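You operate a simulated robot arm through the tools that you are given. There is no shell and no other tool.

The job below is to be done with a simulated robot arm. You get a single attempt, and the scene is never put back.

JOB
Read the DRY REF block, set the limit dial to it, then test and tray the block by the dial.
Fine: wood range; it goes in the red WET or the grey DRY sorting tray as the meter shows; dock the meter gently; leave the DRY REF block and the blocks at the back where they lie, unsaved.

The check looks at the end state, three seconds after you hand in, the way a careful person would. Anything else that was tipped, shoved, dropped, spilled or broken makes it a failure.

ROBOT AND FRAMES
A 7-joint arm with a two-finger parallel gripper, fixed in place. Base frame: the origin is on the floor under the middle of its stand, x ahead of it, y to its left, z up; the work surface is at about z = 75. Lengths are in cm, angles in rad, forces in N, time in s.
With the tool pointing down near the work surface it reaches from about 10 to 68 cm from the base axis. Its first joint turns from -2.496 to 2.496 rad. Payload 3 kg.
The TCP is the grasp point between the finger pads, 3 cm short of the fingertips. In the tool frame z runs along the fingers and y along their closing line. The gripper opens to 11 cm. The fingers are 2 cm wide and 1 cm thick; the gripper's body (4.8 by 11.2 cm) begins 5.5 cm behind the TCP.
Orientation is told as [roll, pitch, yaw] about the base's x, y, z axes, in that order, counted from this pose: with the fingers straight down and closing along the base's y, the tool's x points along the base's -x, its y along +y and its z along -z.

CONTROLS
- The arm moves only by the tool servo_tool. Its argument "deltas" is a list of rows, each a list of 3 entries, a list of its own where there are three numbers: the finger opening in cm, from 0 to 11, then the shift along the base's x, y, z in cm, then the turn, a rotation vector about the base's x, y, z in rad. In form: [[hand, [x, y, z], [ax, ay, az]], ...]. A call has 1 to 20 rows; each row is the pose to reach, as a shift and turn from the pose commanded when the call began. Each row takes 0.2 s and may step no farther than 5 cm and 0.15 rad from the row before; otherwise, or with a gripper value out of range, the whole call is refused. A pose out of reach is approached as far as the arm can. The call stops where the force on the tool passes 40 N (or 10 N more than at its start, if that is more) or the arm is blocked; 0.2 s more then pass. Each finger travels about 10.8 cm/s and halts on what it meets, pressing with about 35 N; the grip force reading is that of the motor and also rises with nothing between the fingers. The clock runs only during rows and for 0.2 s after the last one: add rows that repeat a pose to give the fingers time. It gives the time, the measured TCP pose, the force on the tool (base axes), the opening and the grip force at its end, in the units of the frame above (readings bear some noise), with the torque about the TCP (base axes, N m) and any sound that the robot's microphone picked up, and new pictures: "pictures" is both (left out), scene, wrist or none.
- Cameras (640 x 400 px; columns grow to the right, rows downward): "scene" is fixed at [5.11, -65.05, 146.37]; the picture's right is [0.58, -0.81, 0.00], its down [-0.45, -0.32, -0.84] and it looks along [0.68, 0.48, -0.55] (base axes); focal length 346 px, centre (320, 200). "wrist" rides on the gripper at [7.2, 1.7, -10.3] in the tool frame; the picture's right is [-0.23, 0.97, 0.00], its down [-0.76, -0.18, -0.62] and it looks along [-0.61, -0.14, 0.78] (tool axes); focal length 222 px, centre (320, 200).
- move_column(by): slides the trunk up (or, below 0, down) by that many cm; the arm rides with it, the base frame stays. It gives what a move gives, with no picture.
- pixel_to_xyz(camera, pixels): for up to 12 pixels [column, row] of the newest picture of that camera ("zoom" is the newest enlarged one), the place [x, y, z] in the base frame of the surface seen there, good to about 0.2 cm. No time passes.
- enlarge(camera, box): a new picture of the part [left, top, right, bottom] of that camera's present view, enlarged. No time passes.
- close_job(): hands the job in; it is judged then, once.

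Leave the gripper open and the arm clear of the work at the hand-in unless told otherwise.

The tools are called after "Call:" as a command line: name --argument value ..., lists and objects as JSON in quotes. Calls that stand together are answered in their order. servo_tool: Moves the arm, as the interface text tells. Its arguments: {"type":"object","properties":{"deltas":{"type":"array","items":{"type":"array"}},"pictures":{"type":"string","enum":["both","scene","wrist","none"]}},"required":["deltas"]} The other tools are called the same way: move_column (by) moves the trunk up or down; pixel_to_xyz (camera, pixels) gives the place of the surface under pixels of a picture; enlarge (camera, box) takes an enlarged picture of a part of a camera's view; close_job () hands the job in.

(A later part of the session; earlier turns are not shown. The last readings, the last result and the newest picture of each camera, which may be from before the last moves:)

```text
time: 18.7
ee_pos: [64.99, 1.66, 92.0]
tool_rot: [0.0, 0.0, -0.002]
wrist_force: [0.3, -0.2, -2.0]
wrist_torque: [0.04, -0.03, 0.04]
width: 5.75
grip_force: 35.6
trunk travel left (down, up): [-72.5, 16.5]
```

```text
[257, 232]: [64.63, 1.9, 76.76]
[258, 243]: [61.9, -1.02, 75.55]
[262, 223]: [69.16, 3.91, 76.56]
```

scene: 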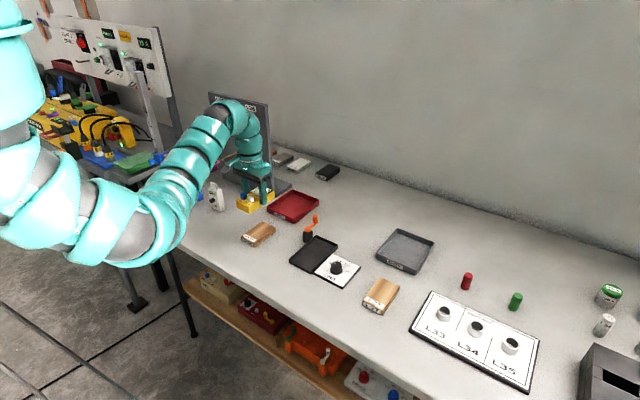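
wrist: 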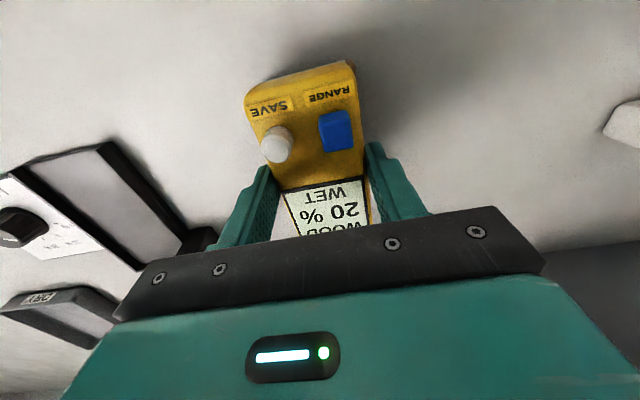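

The block hasn't moved. Now I'll carry the meter back over the dock, tracing the path in reverse at a safe height, and stop 2 cm above its seat.

Call:
servo_tool --deltas '[[4.5, [0, -4, 0], [0, 0, 0]], [4.5, [0, -8, 0], [0, 0, 0]], [4.5, [0, -12, 0], [0, 0, 0]], [4.5, [0.5, -16, 0], [0, 0, 0]], [4.5, [2.8, -19.8, 0], [0, 0, 0]], [4.5, [2.8, -19.8, -3], [0, 0, 0]], [4.5, [2.8, -19.8, -6.5], [0, 0, 0]], [4.5, [2.8, -19.8, -9], [0, 0, 0]], [4.5, [2.8, -19.8, -10.2], [0, 0, 0]], [4.5, [2.8, -19.8, -10.2], [0, 0, 0]]]' --pictures "both"

Call:
enlarge --camera "scene" --box '[270, 200, 360, 290]'

```text
time: 20.9
ee_pos: [67.88, -18.06, 81.68]
tool_rot: [0.0, 0.0, -0.001]
wrist_force: [-0.3, -0.7, -2.7]
wrist_torque: [-0.02, -0.04, -0.01]
width: 5.77
grip_force: 35.0
trunk travel left (down, up): [-72.5, 16.5]
```

scene: 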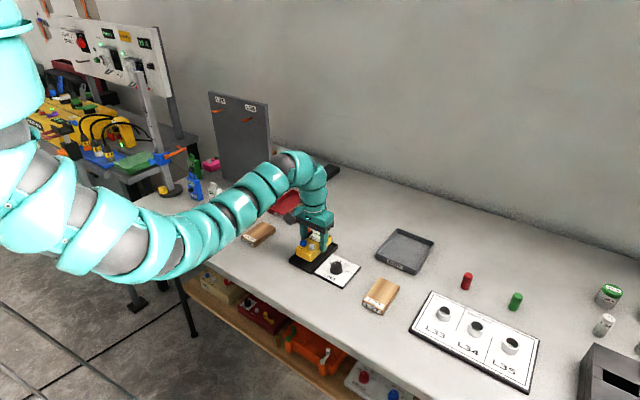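
wrist: 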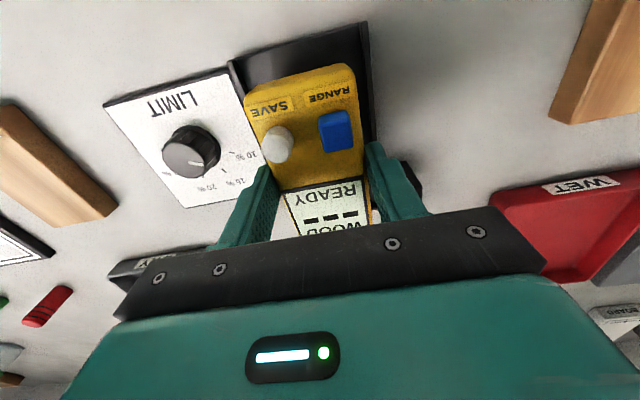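

```text
4.44 times, centred on (315, 245) of scene
```

zoom: 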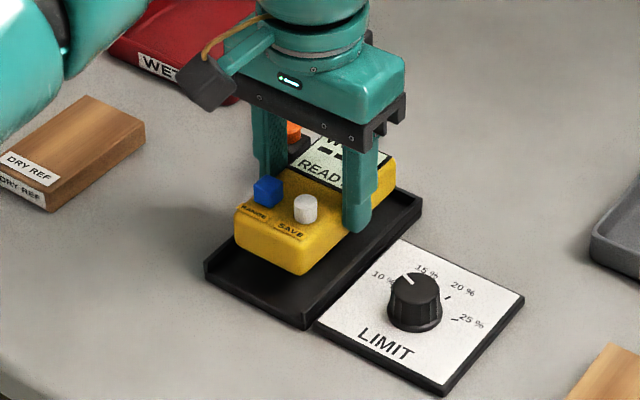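

The meter is lined up over the dock. I'll lower it slowly, finishing in 0.1 cm steps.

Call:
servo_tool --deltas '[[4.5, [0, 0, -0.5], [0, 0, 0]], [4.5, [0, 0, -1.0], [0, 0, 0]], [4.5, [0, 0, -1.4], [0, 0, 0]], [4.5, [0, 0, -1.6], [0, 0, 0]], [4.5, [0, 0, -1.7], [0, 0, 0]], [4.5, [0, 0, -1.8], [0, 0, 0]], [4.5, [0, 0, -1.88], [0, 0, 0]], [4.5, [0, 0, -1.94], [0, 0, 0]], [4.5, [0, 0, -1.94], [0, 0, 0]]]' --pictures "wrist"

```text
time: 22.9
ee_pos: [67.92, -18.05, 79.89]
tool_rot: [0.001, -0.001, 0.001]
wrist_force: [-0.5, -2.3, 6.6]
wrist_torque: [-0.11, 0.06, 0.01]
width: 5.74
grip_force: 34.6
trunk travel left (down, up): [-72.5, 16.5]
```

wrist: 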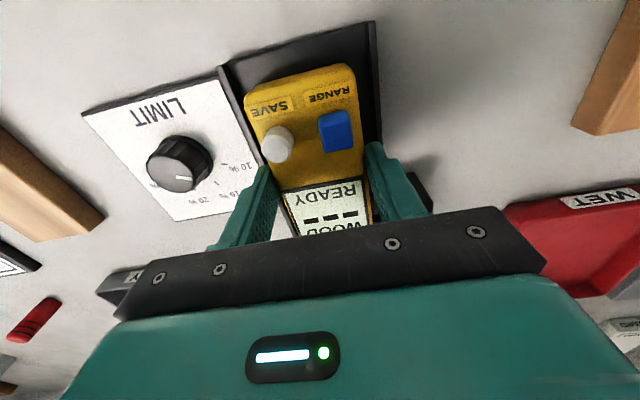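

It's seated (force +6.6 N). I'll ease off slightly, open the fingers to 7 cm and lift off.

Call:
servo_tool --deltas '[[4.5, [0, 0, 0.06], [0, 0, 0]], [6.2, [0, 0, 0.06], [0, 0, 0]], [7.2, [0, 0, 0.06], [0, 0, 0]], [7.2, [0, 0, 0.06], [0, 0, 0]], [7.2, [0, 0, 1.5], [0, 0, 0]], [7.2, [0, 0, 5], [0, 0, 0]], [7.2, [0, 0, 9], [0, 0, 0]], [7.2, [0, 0, 9], [0, 0, 0]]]' --pictures "both"

Call:
enlarge --camera "wrist" --box '[180, 50, 380, 200]'

Call:
enlarge --camera "scene" --box '[280, 220, 370, 290]'

```text
time: 24.7
ee_pos: [67.97, -18.16, 88.74]
tool_rot: [0.0, -0.001, -0.002]
wrist_force: [0.7, -0.1, -0.4]
wrist_torque: [0.01, 0.02, 0.02]
width: 7.2
grip_force: 0.0
trunk travel left (down, up): [-72.5, 16.5]
```

scene: 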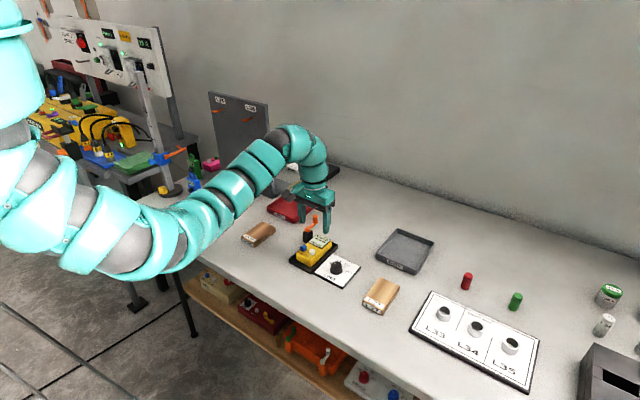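
wrist: 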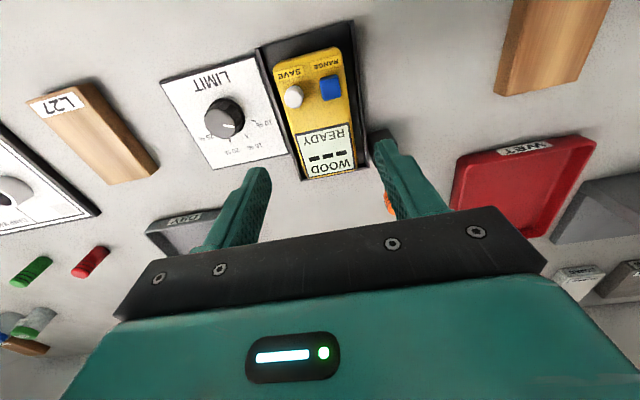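

```text
2.67 times, centred on (280, 125) of wrist
```

zoom: 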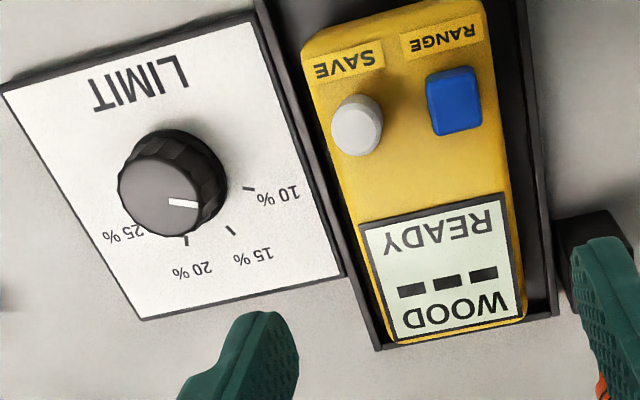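

```text
5.71 times, centred on (325, 255) of scene
```

zoom: 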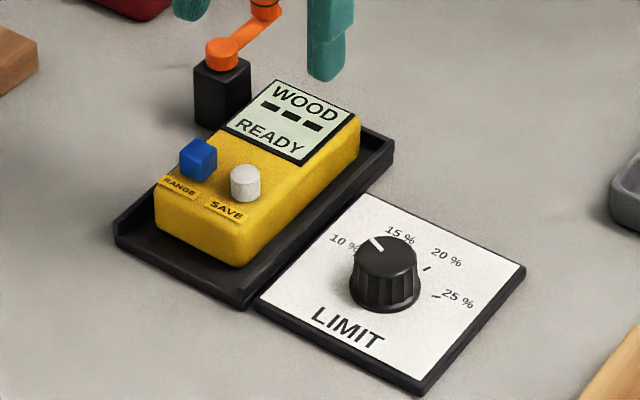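

The meter is docked and still on WOOD. Now the dial: I'll measure the knob, its pointer and the tick marks in both views.

Call:
pixel_to_xyz --camera "wrist" --pixels '[[253.4, 120.5], [246.7, 136.2], [230.2, 140.5], [220, 124], [224, 125.4], [233.5, 126.5], [207, 122], [232, 112], [252, 120], [248, 138]]'

Call:
pixel_to_xyz --camera "zoom" --pixels '[[426, 268], [436, 296], [387, 250], [381, 247], [371, 239], [357, 250], [418, 252], [387, 266], [357, 270], [385, 302]]'

Call:
enlarge --camera "wrist" --box '[180, 80, 280, 160]'

```text
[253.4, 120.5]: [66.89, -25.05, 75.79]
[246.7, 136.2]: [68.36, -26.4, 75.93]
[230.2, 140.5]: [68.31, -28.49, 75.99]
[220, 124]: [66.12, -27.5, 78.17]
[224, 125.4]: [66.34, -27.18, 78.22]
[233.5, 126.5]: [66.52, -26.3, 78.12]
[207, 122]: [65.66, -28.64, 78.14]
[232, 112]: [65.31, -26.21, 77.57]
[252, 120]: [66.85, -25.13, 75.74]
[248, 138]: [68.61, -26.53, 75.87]
```

```text
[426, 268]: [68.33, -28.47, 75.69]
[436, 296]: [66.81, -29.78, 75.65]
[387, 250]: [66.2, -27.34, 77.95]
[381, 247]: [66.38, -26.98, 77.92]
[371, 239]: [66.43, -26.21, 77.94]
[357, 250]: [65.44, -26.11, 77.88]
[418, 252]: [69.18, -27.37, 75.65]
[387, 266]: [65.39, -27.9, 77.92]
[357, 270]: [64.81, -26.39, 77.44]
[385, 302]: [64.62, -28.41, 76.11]
```

```text
5.00 times, centred on (230, 120) of wrist
```

zoom: 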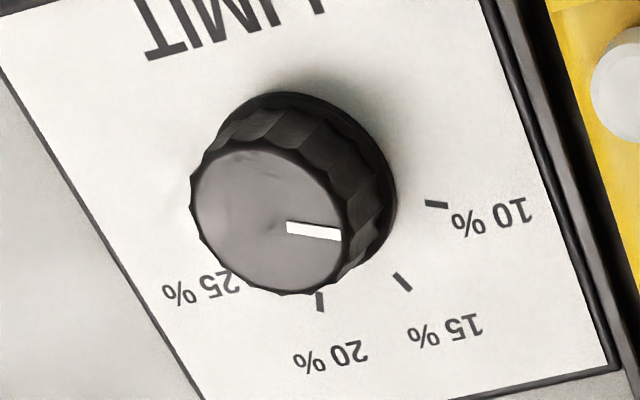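

From the ticks, the dial's centre is (66.15, -27.44). The 10 % mark is at +75° from +x, 15 % at +25°, 20 % at -25° and 25 % at -75°. The pointer is now at about +75° (10 %), so it needs a clockwise turn of about 100°. I'll move above the knob with the hand turned +0.87 rad beforehand.

Call:
servo_tool --deltas '[[7, [-0.5, -2, 0], [0, 0, 0.14]], [6.5, [-1.2, -5, 0], [0, 0, 0.28]], [6, [-1.82, -9.28, 0], [0, 0, 0.42]], [6, [-1.82, -9.28, 0], [0, 0, 0.57]], [6, [-1.82, -9.28, 0], [0, 0, 0.72]], [6, [-1.82, -9.28, 0], [0, 0, 0.87]], [6, [-1.82, -9.28, 0], [0, 0, 0.87]]]' --pictures "both"

```text
time: 26.3
ee_pos: [66.05, -27.42, 88.67]
tool_rot: [0.001, 0.001, 0.872]
wrist_force: [-0.6, 0.1, 0.3]
wrist_torque: [0.01, 0.02, 0.02]
width: 5.99
grip_force: 0.0
trunk travel left (down, up): [-72.5, 16.5]
```

scene: 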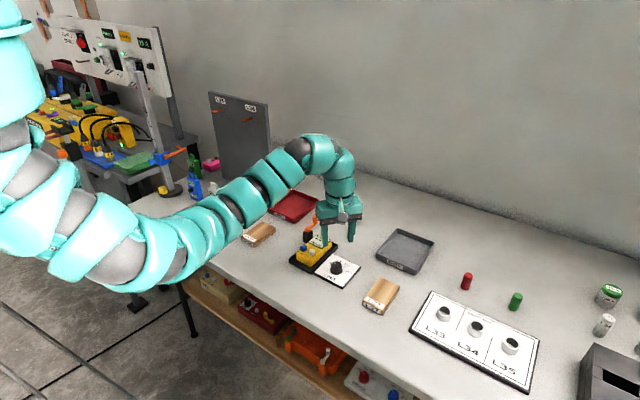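
wrist: 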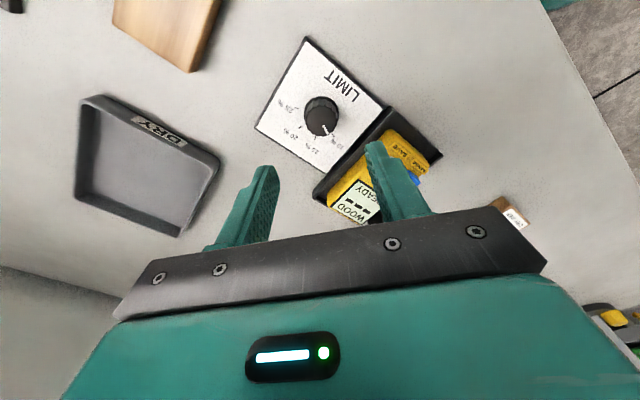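

The fingers straddle the knob, clear of the dock. I'll lower until the fingertips are about 0.7 cm above the card, then look.

Call:
servo_tool --deltas '[[6, [0.1, 0, -3], [0, 0, 0]], [6, [0.1, 0, -6], [0, 0, 0]], [6, [0.1, 0, -8.3], [0, 0, 0]], [6, [0.1, 0, -9.3], [0, 0, 0]], [6, [0.1, 0, -9.3], [0, 0, 0]]]' --pictures "both"

Call:
enlarge --camera "wrist" --box '[220, 60, 440, 240]'

Call:
enlarge --camera "scene" --box '[290, 215, 380, 295]'

```text
time: 27.5
ee_pos: [66.24, -27.42, 79.47]
tool_rot: [0.0, 0.001, 0.869]
wrist_force: [-0.5, 0.6, -0.1]
wrist_torque: [-0.01, 0.02, 0.01]
width: 6.0
grip_force: 0.0
trunk travel left (down, up): [-72.5, 16.5]
```

scene: 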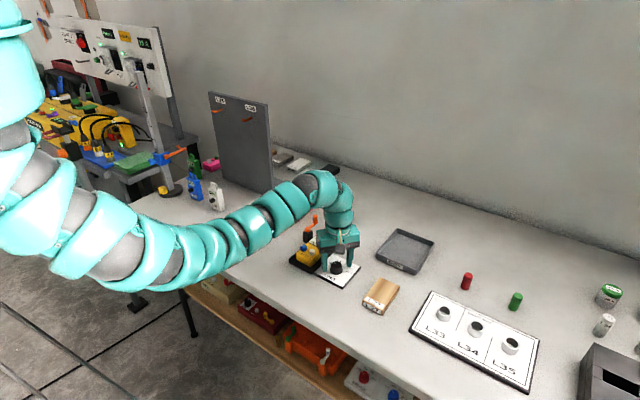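
wrist: 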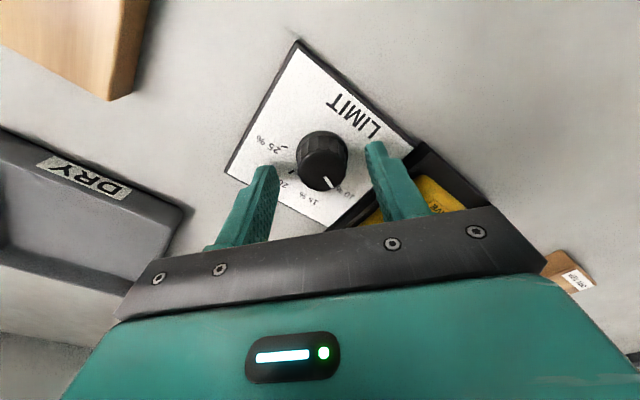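

```text
2.22 times, centred on (330, 150) of wrist
```

zoom: 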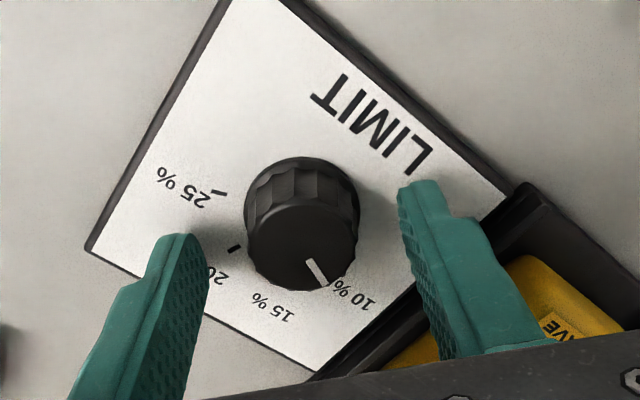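

```text
5.00 times, centred on (335, 255) of scene
```

zoom: 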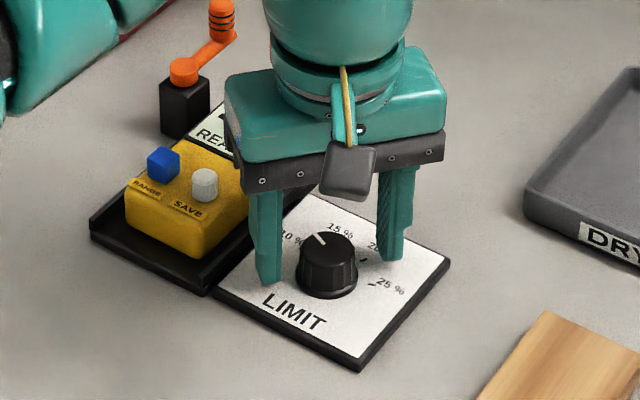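

The fingers sit on opposite sides of the knob. I'll close on it.

Call:
servo_tool --deltas '[[4.5, [0, 0, 0], [0, 0, 0]], [3.4, [0, 0, 0], [0, 0, 0]], [2.0, [0, 0, 0], [0, 0, 0]], [2.0, [0, 0, 0], [0, 0, 0]]]' --pictures "wrist"

Call:
enlarge --camera "wrist" --box '[220, 60, 440, 240]'

```text
time: 28.5
ee_pos: [66.14, -27.07, 79.47]
tool_rot: [0.002, 0.0, 0.871]
wrist_force: [-8.9, 9.9, -3.1]
wrist_torque: [0.55, 0.04, -0.01]
width: 3.11
grip_force: 45.3
trunk travel left (down, up): [-72.5, 16.5]
```

wrist: 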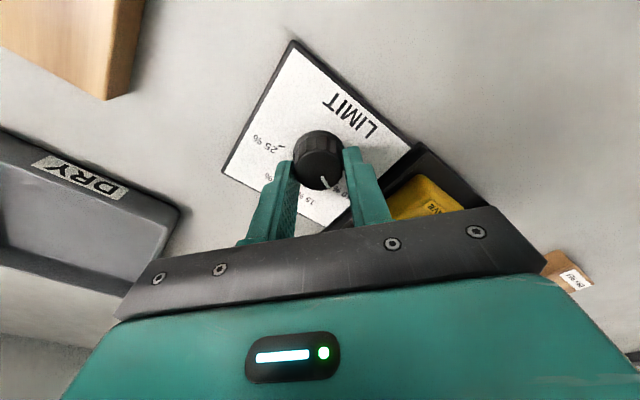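

```text
2.22 times, centred on (330, 150) of wrist
```

zoom: 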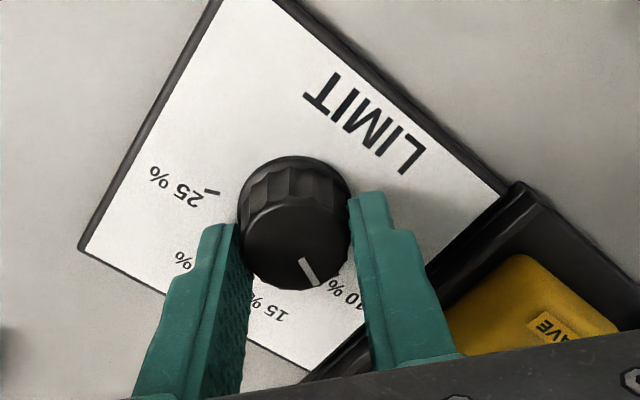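

The knob is gripped, but there's about 13 N of side load, so my hand is slightly off-centre. I'll shift by about (-0.25, +0.25) to relieve it before turning.

Call:
servo_tool --deltas '[[2.0, [-0.12, 0.12, 0], [0, 0, 0]], [2.0, [-0.25, 0.25, 0], [0, 0, 0]], [2.0, [-0.25, 0.25, 0], [0, 0, 0]]]' --pictures "none"

```text
time: 29.3
ee_pos: [66.04, -27.14, 79.5]
tool_rot: [-0.004, -0.001, 0.869]
wrist_force: [12.6, 2.9, -6.6]
wrist_torque: [0.17, -0.55, 0.03]
width: 3.15
grip_force: 45.5
trunk travel left (down, up): [-72.5, 16.5]
```

The x side is now slightly overcorrected. I'll trim by (+0.14, +0.08).

Call:
servo_tool --deltas '[[2.0, [0.14, 0.08, 0], [0, 0, 0]], [2.0, [0.14, 0.08, 0], [0, 0, 0]]]' --pictures "none"

```text
time: 29.9
ee_pos: [66.11, -27.13, 79.48]
tool_rot: [0.0, 0.002, 0.868]
wrist_force: [4.6, -1.0, -3.8]
wrist_torque: [0.51, -0.19, 0.04]
width: 3.1
grip_force: 45.0
trunk travel left (down, up): [-72.5, 16.5]
```

The side load is now small. I'll start turning clockwise in a first chunk of 0.45 rad and check the force and pointer.

Call:
servo_tool --deltas '[[2.0, [0, 0, 0], [0, 0, -0.1]], [2.0, [0, 0, 0], [0, 0, -0.22]], [2.0, [0, 0, 0], [0, 0, -0.34]], [2.0, [0, 0, 0], [0, 0, -0.45]]]' --pictures "both"

Call:
enlarge --camera "wrist" --box '[220, 60, 440, 240]'

Call:
enlarge --camera "scene" --box '[290, 215, 380, 295]'

```text
time: 30.9
ee_pos: [66.14, -27.32, 79.47]
tool_rot: [-0.003, 0.0, 0.415]
wrist_force: [12.6, -11.6, 2.8]
wrist_torque: [-0.75, 0.46, 0.07]
width: 3.12
grip_force: 45.6
trunk travel left (down, up): [-72.5, 16.5]
```

scene: 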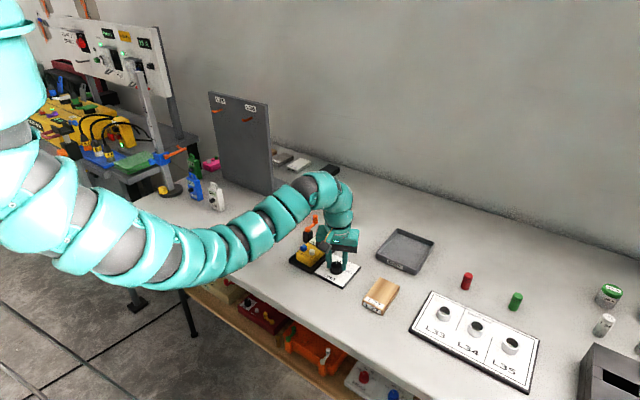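
wrist: 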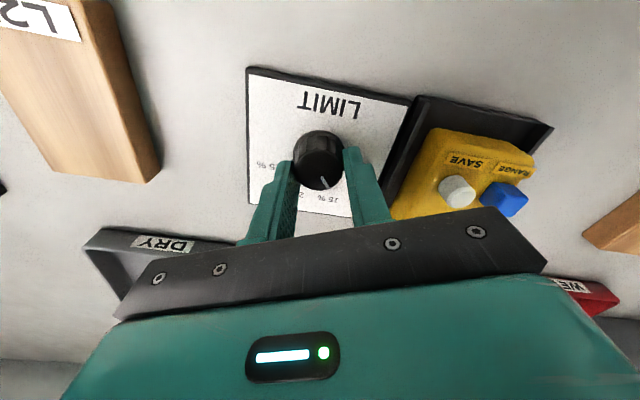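

```text
2.22 times, centred on (330, 150) of wrist
```

zoom: 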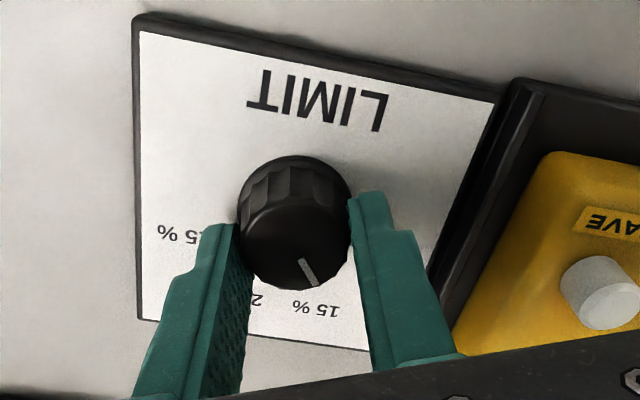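

```text
5.00 times, centred on (335, 255) of scene
```

zoom: 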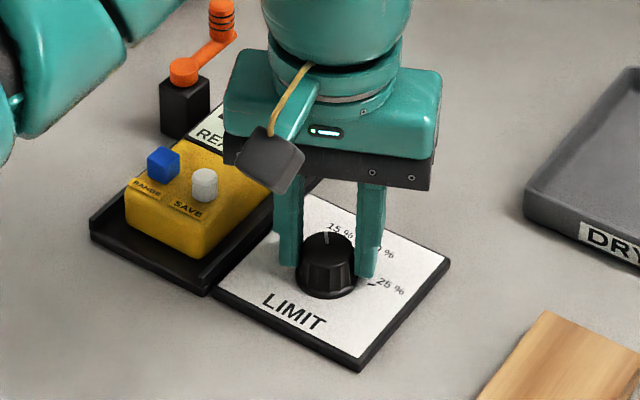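

The knob turns with the hand; the pointer is now just short of 15 %. I'll trim the side load (shift +0.13, -0.2) and then turn another 0.45 rad.

Call:
servo_tool --deltas '[[2.0, [0.07, -0.1, 0], [0, 0, 0]], [2.0, [0.13, -0.2, 0], [0, 0, 0]], [2.0, [0.13, -0.2, 0], [0, 0, 0]]]' --pictures "none"

```text
time: 31.7
ee_pos: [66.29, -27.2, 79.39]
tool_rot: [0.0, 0.0, 0.42]
wrist_force: [4.3, -11.3, 4.0]
wrist_torque: [-0.14, -0.08, 0.05]
width: 3.1
grip_force: 45.2
trunk travel left (down, up): [-72.5, 16.5]
```

Call:
servo_tool --deltas '[[2.0, [0.03, -0.15, 0], [0, 0, 0]], [2.0, [0.03, -0.15, 0], [0, 0, 0]]]' --pictures "none"

```text
time: 32.3
ee_pos: [66.07, -27.27, 79.45]
tool_rot: [0.002, -0.001, 0.42]
wrist_force: [-0.1, -2.8, 5.7]
wrist_torque: [0.08, 0.01, 0.02]
width: 3.11
grip_force: 45.1
trunk travel left (down, up): [-72.5, 16.5]
```

The side load is nearly gone. Next is another clockwise 0.45 rad.

Call:
servo_tool --deltas '[[2.0, [0, 0, 0], [0, 0, -0.1]], [2.0, [0, 0, 0], [0, 0, -0.22]], [2.0, [0, 0, 0], [0, 0, -0.34]], [2.0, [0, 0, 0], [0, 0, -0.45]]]' --pictures "none"

Call:
enlarge --camera "scene" --box '[290, 215, 380, 295]'

```text
time: 33.3
ee_pos: [66.38, -27.39, 79.53]
tool_rot: [-0.001, 0.001, -0.033]
wrist_force: [-0.9, -2.1, 0.3]
wrist_torque: [0.11, -0.43, -0.01]
width: 3.1
grip_force: 45.3
trunk travel left (down, up): [-72.5, 16.5]
```

```text
5.00 times, centred on (335, 255) of scene
```

zoom: 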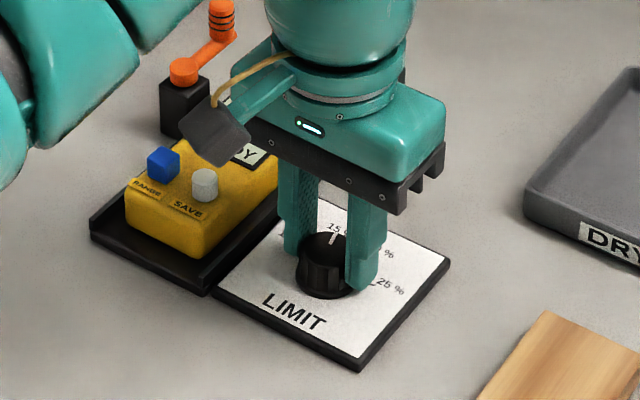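

The pointer is at about 15 % and the side load is negligible. Another 0.45 rad clockwise.

Call:
servo_tool --deltas '[[2.0, [0, 0, 0], [0, 0, -0.1]], [2.0, [0, 0, 0], [0, 0, -0.22]], [2.0, [0, 0, 0], [0, 0, -0.34]], [2.0, [0, 0, 0], [0, 0, -0.45]]]' --pictures "wrist"

Call:
enlarge --camera "scene" --box '[290, 215, 380, 295]'

Call:
enlarge --camera "wrist" --box '[220, 60, 440, 240]'

```text
time: 34.3
ee_pos: [66.23, -27.5, 79.61]
tool_rot: [-0.001, 0.001, -0.485]
wrist_force: [-1.0, -7.3, -0.3]
wrist_torque: [-0.19, 0.06, 0.03]
width: 3.1
grip_force: 45.2
trunk travel left (down, up): [-72.5, 16.5]
```

wrist: 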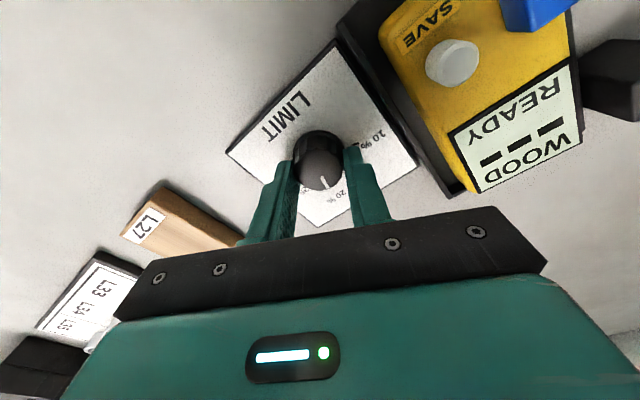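

```text
5.00 times, centred on (335, 255) of scene
```

zoom: 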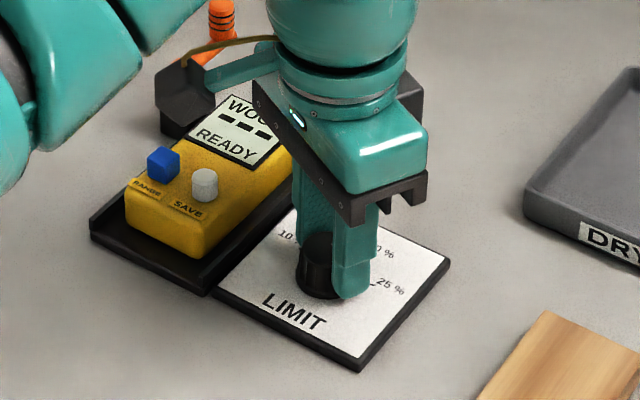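

```text
2.22 times, centred on (330, 150) of wrist
```

zoom: 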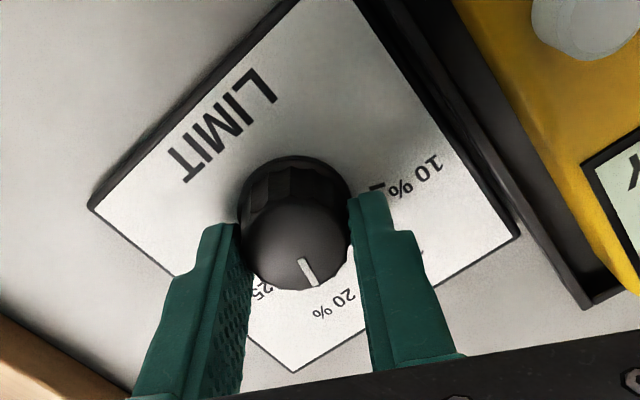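

The pointer is between 15 % and 20 % and moving correctly. I'll make the last 0.40 rad of turn, with a small y trim.

Call:
servo_tool --deltas '[[2.0, [0, -0.1, 0], [0, 0, -0.1]], [2.0, [0, -0.1, 0], [0, 0, -0.2]], [2.0, [0, -0.1, 0], [0, 0, -0.3]], [2.0, [0, -0.1, 0], [0, 0, -0.4]], [2.0, [0, -0.1, 0], [0, 0, -0.4]]]' --pictures "wrist"

Call:
enlarge --camera "wrist" --box '[220, 60, 440, 240]'

```text
time: 35.5
ee_pos: [66.11, -27.74, 79.51]
tool_rot: [0.0, 0.001, -0.885]
wrist_force: [-8.2, -11.3, -0.6]
wrist_torque: [-0.54, -0.06, 0.07]
width: 3.07
grip_force: 44.4
trunk travel left (down, up): [-72.5, 16.5]
```

wrist: 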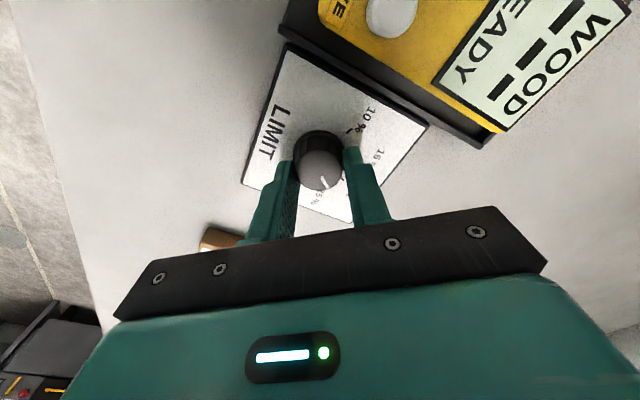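

```text
2.22 times, centred on (330, 150) of wrist
```

zoom: 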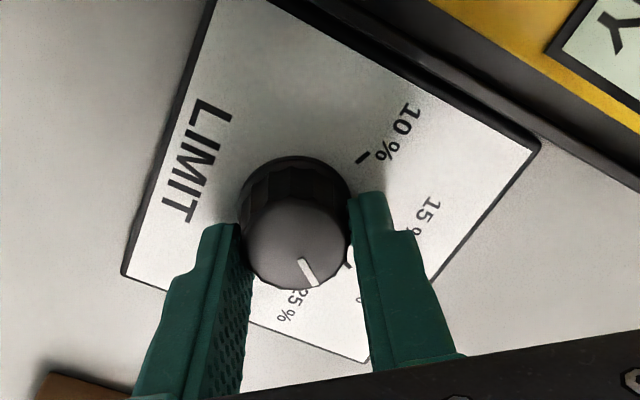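

The knob didn't slip in the grip. I'll open and rise straight up, then check the pointer against the 20 % tick.

Call:
servo_tool --deltas '[[4, [0, 0.15, 0], [0, 0, 0]], [6, [0, 0.2, 0], [0, 0, 0]], [6, [0, 0.2, 0], [0, 0, 0]], [6, [0, 0.2, 3], [0, 0, 0]], [6, [0, 0.2, 7], [0, 0, 0]], [6, [0, 0.2, 10], [0, 0, 0]], [6, [0, 0.2, 10], [0, 0, 0]]]' --pictures "both"

Call:
enlarge --camera "wrist" --box '[270, 60, 390, 180]'

Call:
enlarge --camera "scene" --box '[310, 245, 370, 290]'

```text
time: 37.1
ee_pos: [66.37, -27.32, 89.59]
tool_rot: [0.001, -0.001, -0.88]
wrist_force: [0.5, -0.9, -0.7]
wrist_torque: [0.0, 0.0, -0.03]
width: 6.02
grip_force: 0.0
trunk travel left (down, up): [-72.5, 16.5]
```

scene: 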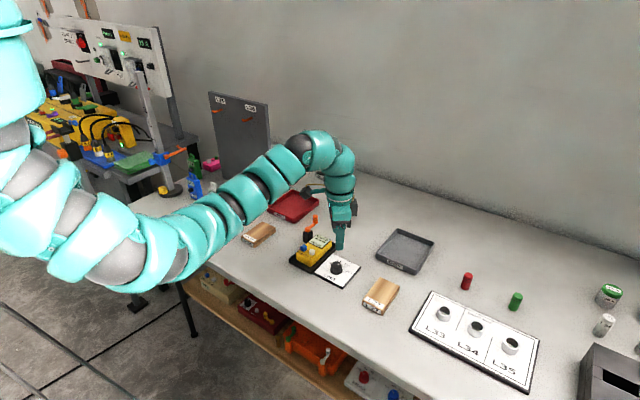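
wrist: 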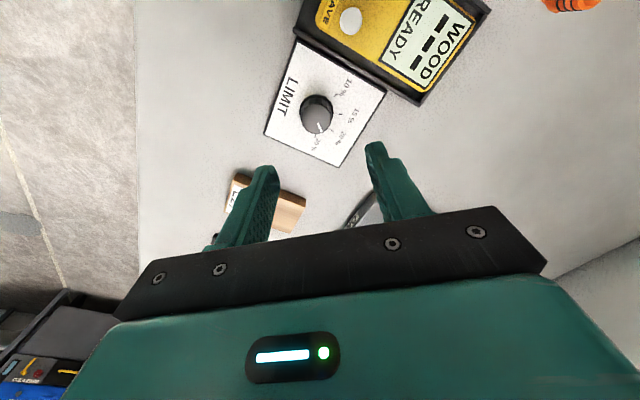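

```text
3.33 times, centred on (330, 120) of wrist
```

zoom: 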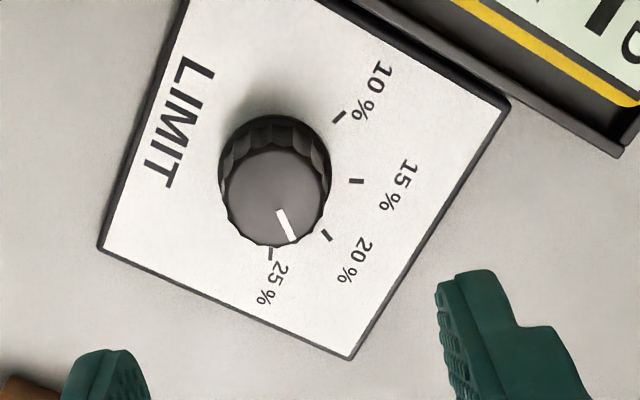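

```text
8.89 times, centred on (340, 268) of scene
```

zoom: 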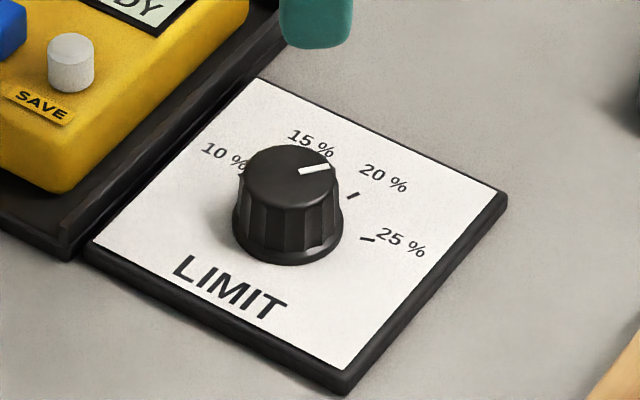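

I'll measure the pointer's ends and the knob centre in 3D to get the exact angle.

Call:
pixel_to_xyz --camera "zoom" --pixels '[[301, 171], [315, 169], [328, 167], [290, 176], [243, 178], [333, 178], [289, 148], [289, 205], [352, 195], [369, 239]]'

Call:
pixel_to_xyz --camera "wrist" --pixels '[[318, 124], [319.8, 128], [321.3, 131.3], [316.5, 119.4], [332.2, 130.5], [341, 114.2], [335.8, 95.5], [315, 136.5]]'

Call:
enlarge --camera "wrist" --box '[290, 90, 350, 150]'

```text
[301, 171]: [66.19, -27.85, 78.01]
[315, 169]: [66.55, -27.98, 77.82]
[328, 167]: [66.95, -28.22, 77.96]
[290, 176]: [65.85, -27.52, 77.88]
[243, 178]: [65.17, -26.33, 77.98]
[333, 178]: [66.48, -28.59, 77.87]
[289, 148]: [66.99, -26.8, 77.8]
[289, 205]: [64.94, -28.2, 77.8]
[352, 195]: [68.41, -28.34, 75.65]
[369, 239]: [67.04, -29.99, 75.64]
```

```text
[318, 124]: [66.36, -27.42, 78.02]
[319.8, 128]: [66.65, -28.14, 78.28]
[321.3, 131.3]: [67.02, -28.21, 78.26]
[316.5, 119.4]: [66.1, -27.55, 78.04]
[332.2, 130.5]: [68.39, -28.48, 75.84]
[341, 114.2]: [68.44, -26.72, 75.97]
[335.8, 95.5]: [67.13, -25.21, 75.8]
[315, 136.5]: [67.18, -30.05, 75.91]
```

```text
6.67 times, centred on (320, 120) of wrist
```

zoom: 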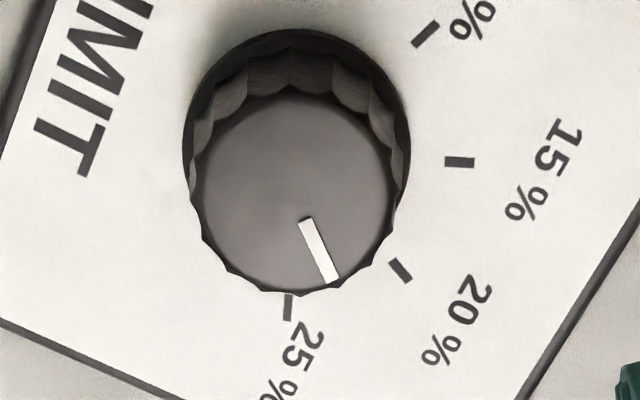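

Working from the wrist camera's geometry, the ticks are at ±67.5° and ±22.5° (45° apart) and the pointer is at about -40°. That's past the 20 % mark, because the knob twisted a little when I first gripped it. It needs about 18° back counter-clockwise. I'll re-grip at the same hand angle, better centred.

Call:
servo_tool --deltas '[[6, [-0.18, -0.22, -3], [0, 0, 0]], [6, [-0.18, -0.22, -6.5], [0, 0, 0]], [6, [-0.18, -0.22, -9], [0, 0, 0]], [6, [-0.18, -0.22, -10], [0, 0, 0]], [4.5, [-0.18, -0.22, -10], [0, 0, 0]], [3.5, [-0.18, -0.22, -10], [0, 0, 0]], [2, [-0.18, -0.22, -10], [0, 0, 0]], [2, [-0.18, -0.22, -10], [0, 0, 0]]]' --pictures "wrist"

Call:
enlarge --camera "wrist" --box '[260, 90, 400, 230]'

```text
time: 38.9
ee_pos: [66.04, -27.58, 79.45]
tool_rot: [0.001, 0.0, -0.882]
wrist_force: [-0.4, 0.3, -2.0]
wrist_torque: [-0.33, -0.32, -0.02]
width: 3.07
grip_force: 45.3
trunk travel left (down, up): [-72.5, 16.5]
```

wrist: 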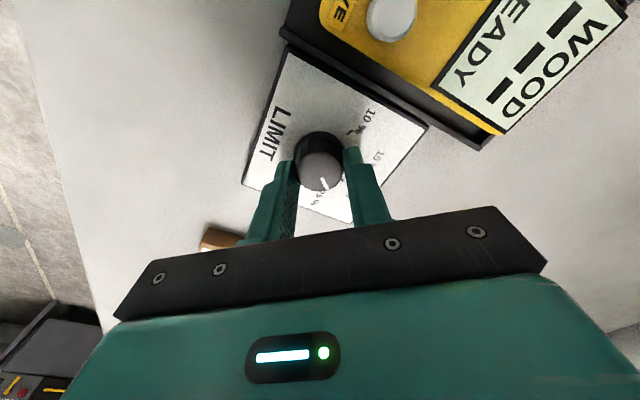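

```text
2.86 times, centred on (330, 160) of wrist
```

zoom: 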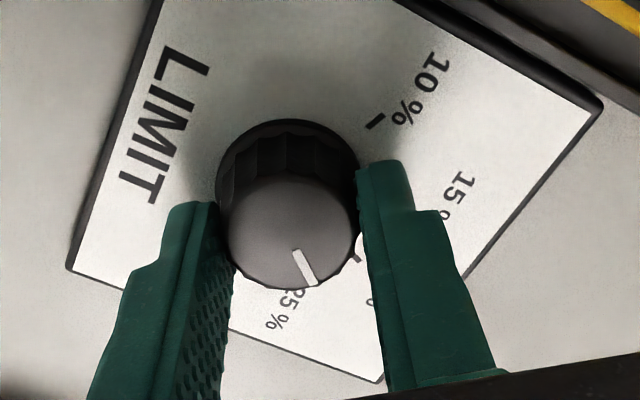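

The grip is centred this time, with almost no side load. I'll turn back +0.32 rad, release and rise to check.

Call:
servo_tool --deltas '[[2, [0, 0, 0], [0, 0, 0.08]], [2, [0, 0, 0], [0, 0, 0.16]], [2, [0, 0, 0], [0, 0, 0.24]], [2, [0, 0, 0], [0, 0, 0.32]], [2, [0, 0, 0], [0, 0, 0.32]], [4, [0, 0, 0], [0, 0, 0.32]], [6, [0, 0, 0], [0, 0, 0.32]], [6, [0, 0, 0], [0, 0, 0.32]], [6, [0, 0, 3], [0, 0, 0.32]], [6, [0, 0, 7], [0, 0, 0.32]], [6, [0, 0, 10], [0, 0, 0.32]], [6, [0, 0, 10], [0, 0, 0.32]]]' --pictures "both"

Call:
enlarge --camera "wrist" --box '[280, 80, 360, 160]'

Call:
enlarge --camera "scene" --box '[310, 245, 370, 290]'

```text
time: 41.5
ee_pos: [66.07, -27.38, 89.44]
tool_rot: [-0.002, 0.0, -0.562]
wrist_force: [-0.5, -0.1, 0.3]
wrist_torque: [0.07, 0.05, -0.02]
width: 5.99
grip_force: 0.2
trunk travel left (down, up): [-72.5, 16.5]
```

scene: 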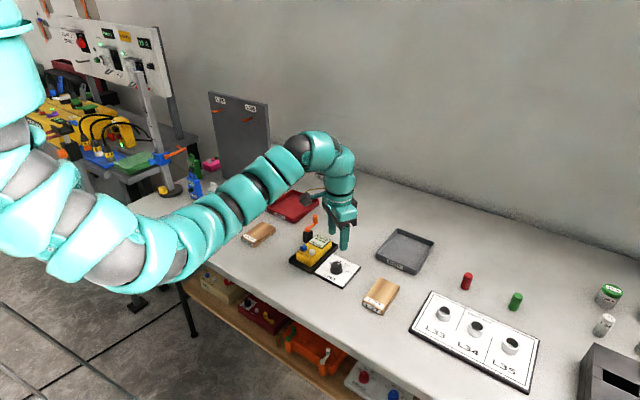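
wrist: 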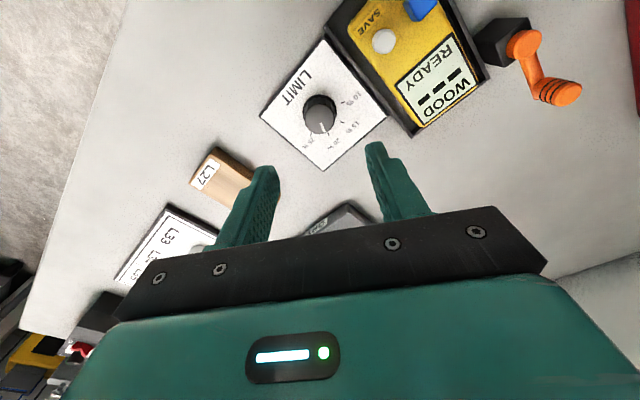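

```text
5.00 times, centred on (320, 120) of wrist
```

zoom: 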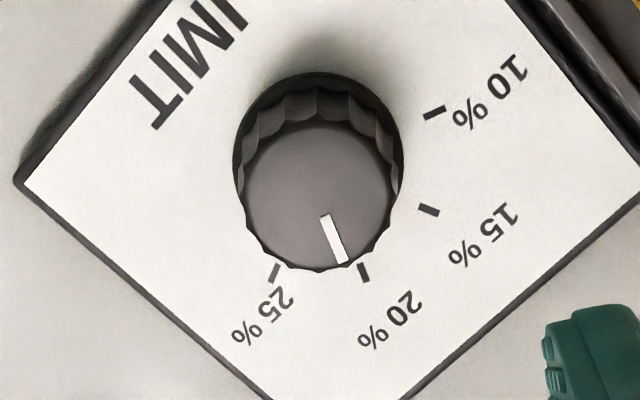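

```text
8.89 times, centred on (340, 268) of scene
```

zoom: 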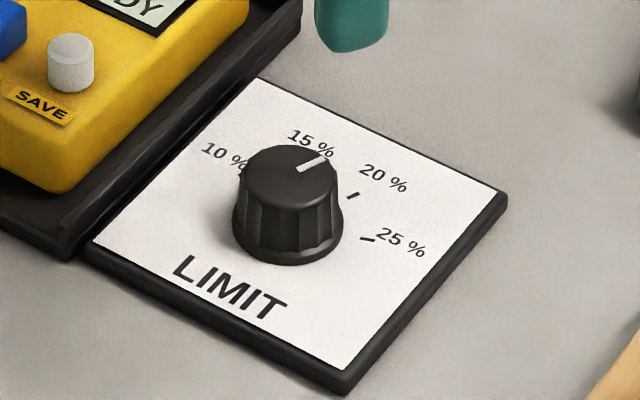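

The wrist view puts the pointer at about -24°, very near the 20 % tick at -22.5°. I'll check with tighter zooms from both cameras.

Call:
enlarge --camera "scene" --box '[325, 253, 353, 271]'

Call:
enlarge --camera "wrist" --box '[300, 90, 350, 145]'

```text
16.00 times, centred on (339, 262) of scene
```

zoom: 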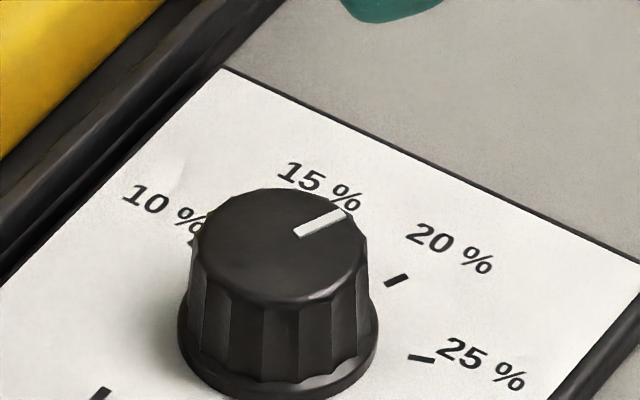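

```text
7.27 times, centred on (325, 118) of wrist
```

zoom: 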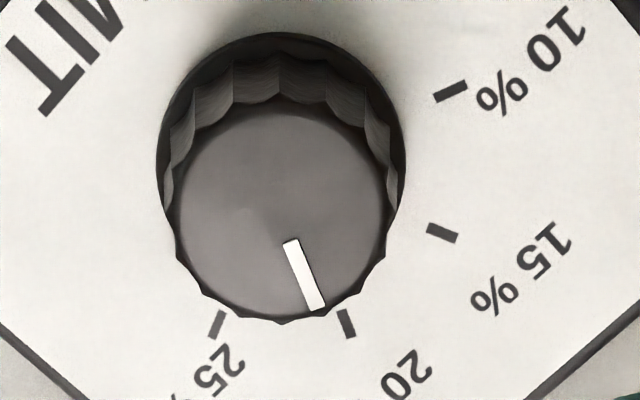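

In both views the pointer runs parallel to the 20 % tick (wrist 20.9° against 20.3°), so the dial is set to 20 %. Now I'll go back above the meter, squaring the hand up, to pick the meter up again.

Call:
servo_tool --deltas '[[6, [0.4, 2.5, 0], [0, 0, 0.14]], [7, [0.9, 5, 0], [0, 0, 0.28]], [8, [1.4, 7.5, 0], [0, 0, 0.42]], [8, [1.85, 9.42, 0], [0, 0, 0.56]], [8, [1.85, 9.42, 0], [0, 0, 0.56]]]' --pictures "both"

Call:
enlarge --camera "wrist" --box '[200, 40, 400, 200]'

```text
time: 42.7
ee_pos: [67.95, -18.15, 89.44]
tool_rot: [0.0, 0.0, -0.002]
wrist_force: [-0.7, 0.5, -0.7]
wrist_torque: [0.0, -0.03, 0.01]
width: 7.98
grip_force: 0.1
trunk travel left (down, up): [-72.5, 16.5]
```

scene: 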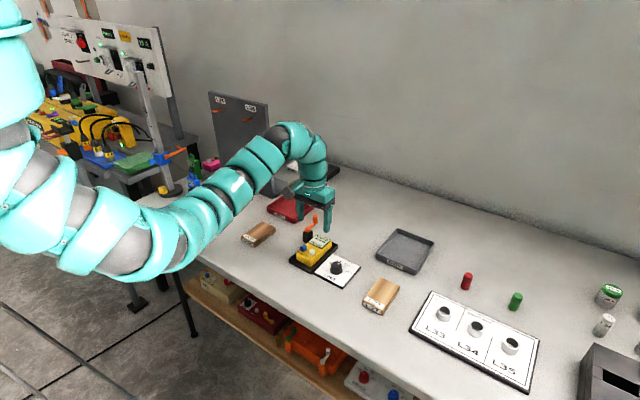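
wrist: 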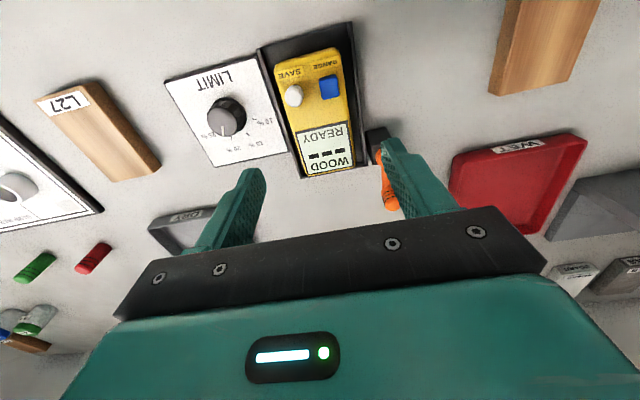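

```text
2.50 times, centred on (300, 120) of wrist
```

zoom: 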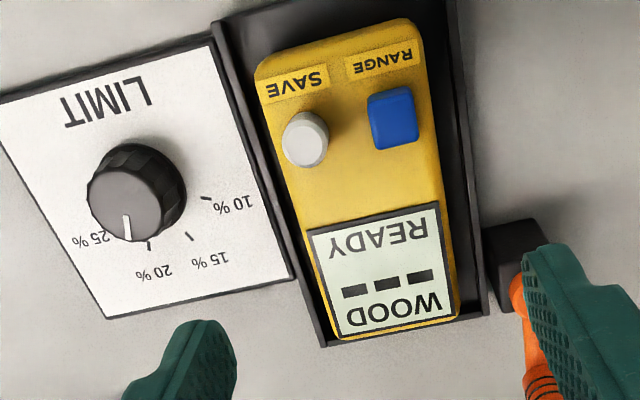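

The meter is ready to grip. The dial is still in view, so I'll do one more tight check of the pointer.

Call:
enlarge --camera "wrist" --box '[205, 95, 265, 145]'

```text
8.00 times, centred on (235, 120) of wrist
```

zoom: 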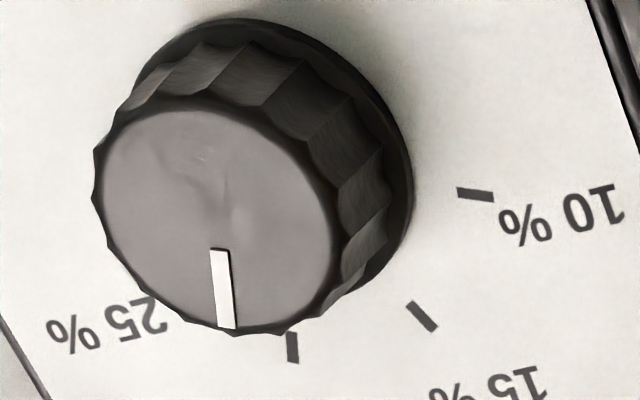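

This closer look gives the pointer at -23°, right on the 20 % mark. Now I'll lower around the meter and grip it as before.

Call:
servo_tool --deltas '[[8, [0, 0, -3], [0, 0, 0]], [8, [0, 0, -6], [0, 0, 0]], [7.5, [0, 0, -8.5], [0, 0, 0]], [7, [0, 0, -9.6], [0, 0, 0]], [7, [0, 0, -9.6], [0, 0, 0]], [6, [0, 0, -9.6], [0, 0, 0]], [5, [0, 0, -9.6], [0, 0, 0]], [4.5, [0, 0, -9.6], [0, 0, 0]], [4.5, [0, 0, -9.6], [0, 0, 0]]]' --pictures "wrist"

```text
time: 44.7
ee_pos: [67.95, -18.15, 79.96]
tool_rot: [0.0, 0.001, 0.0]
wrist_force: [0.5, 1.0, 0.6]
wrist_torque: [0.02, -0.21, 0.02]
width: 5.76
grip_force: 35.2
trunk travel left (down, up): [-72.5, 16.5]
```

wrist: 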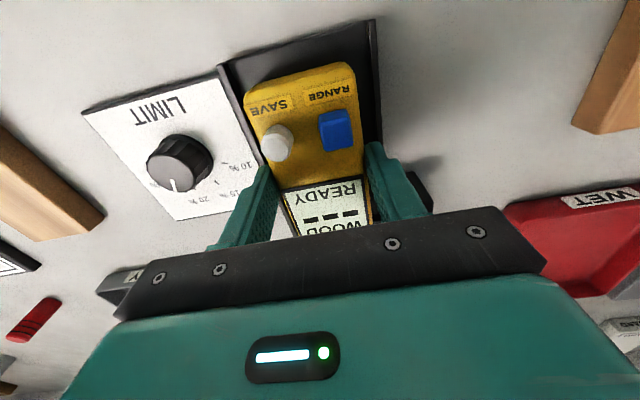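

The meter is gripped. I'll lift it straight out to about z = 92.

Call:
servo_tool --deltas '[[4.5, [0, 0, 0.5], [0, 0, 0]], [4.5, [0, 0, 1.2], [0, 0, 0]], [4.5, [0, 0, 2.5], [0, 0, 0]], [4.5, [0, 0, 5], [0, 0, 0]], [4.5, [0, 0, 8], [0, 0, 0]], [4.5, [0, 0, 11], [0, 0, 0]], [4.5, [-1, -2, 11], [0, 0, 0]], [4.5, [-2, -6, 11], [0, 0, 0]], [4.5, [-2.6, -10, 11], [0, 0, 0]], [4.5, [-2.6, -10, 11], [0, 0, 0]]]' --pictures "both"

```text
time: 46.9
ee_pos: [65.25, -28.15, 90.94]
tool_rot: [0.0, 0.0, 0.001]
wrist_force: [-0.6, -0.2, -2.1]
wrist_torque: [0.03, 0.03, 0.0]
width: 5.75
grip_force: 35.1
trunk travel left (down, up): [-72.5, 16.5]
```

scene: 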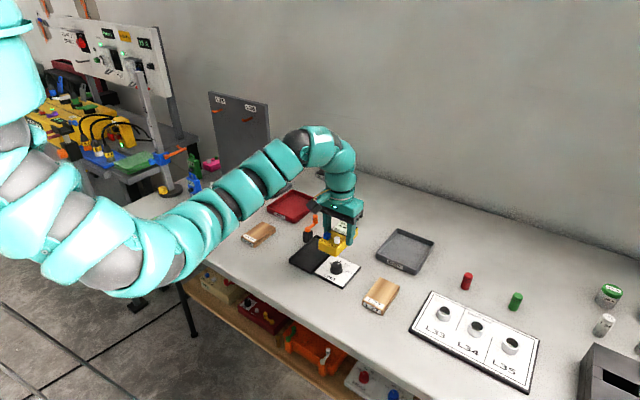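
wrist: 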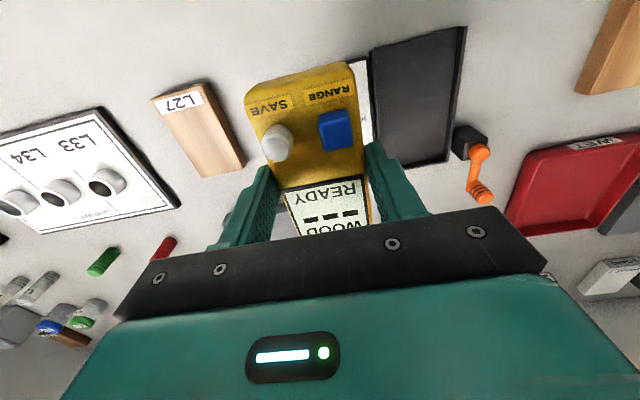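

I'll carry on at this height over to L27 at (65.1, -42.1).

Call:
servo_tool --deltas '[[4.5, [0, -3.5, 0], [0, 0, 0]], [4.5, [0, -7, 0], [0, 0, 0]], [4.5, [-0.1, -10.5, 0], [0, 0, 0]], [4.5, [-0.2, -14, 0], [0, 0, 0]], [4.5, [-0.2, -14, 0], [0, 0, 0]]]' --pictures "both"

```text
time: 48.1
ee_pos: [65.12, -42.04, 90.81]
tool_rot: [-0.001, 0.0, -0.001]
wrist_force: [0.4, 0.2, -2.7]
wrist_torque: [-0.01, -0.02, -0.01]
width: 5.77
grip_force: 35.1
trunk travel left (down, up): [-72.5, 16.5]
```

scene: 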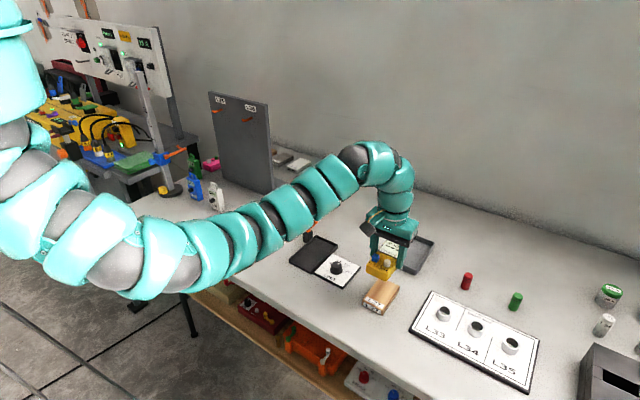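
wrist: 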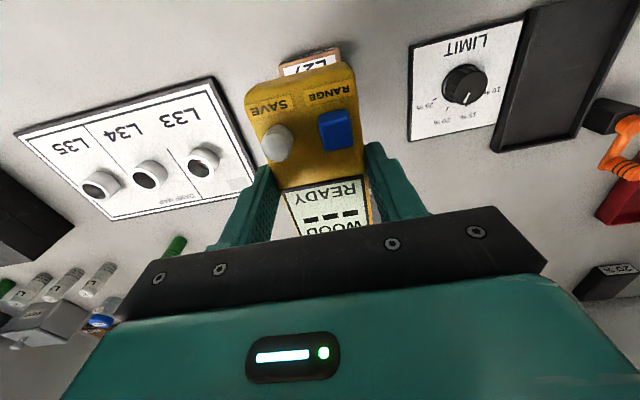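

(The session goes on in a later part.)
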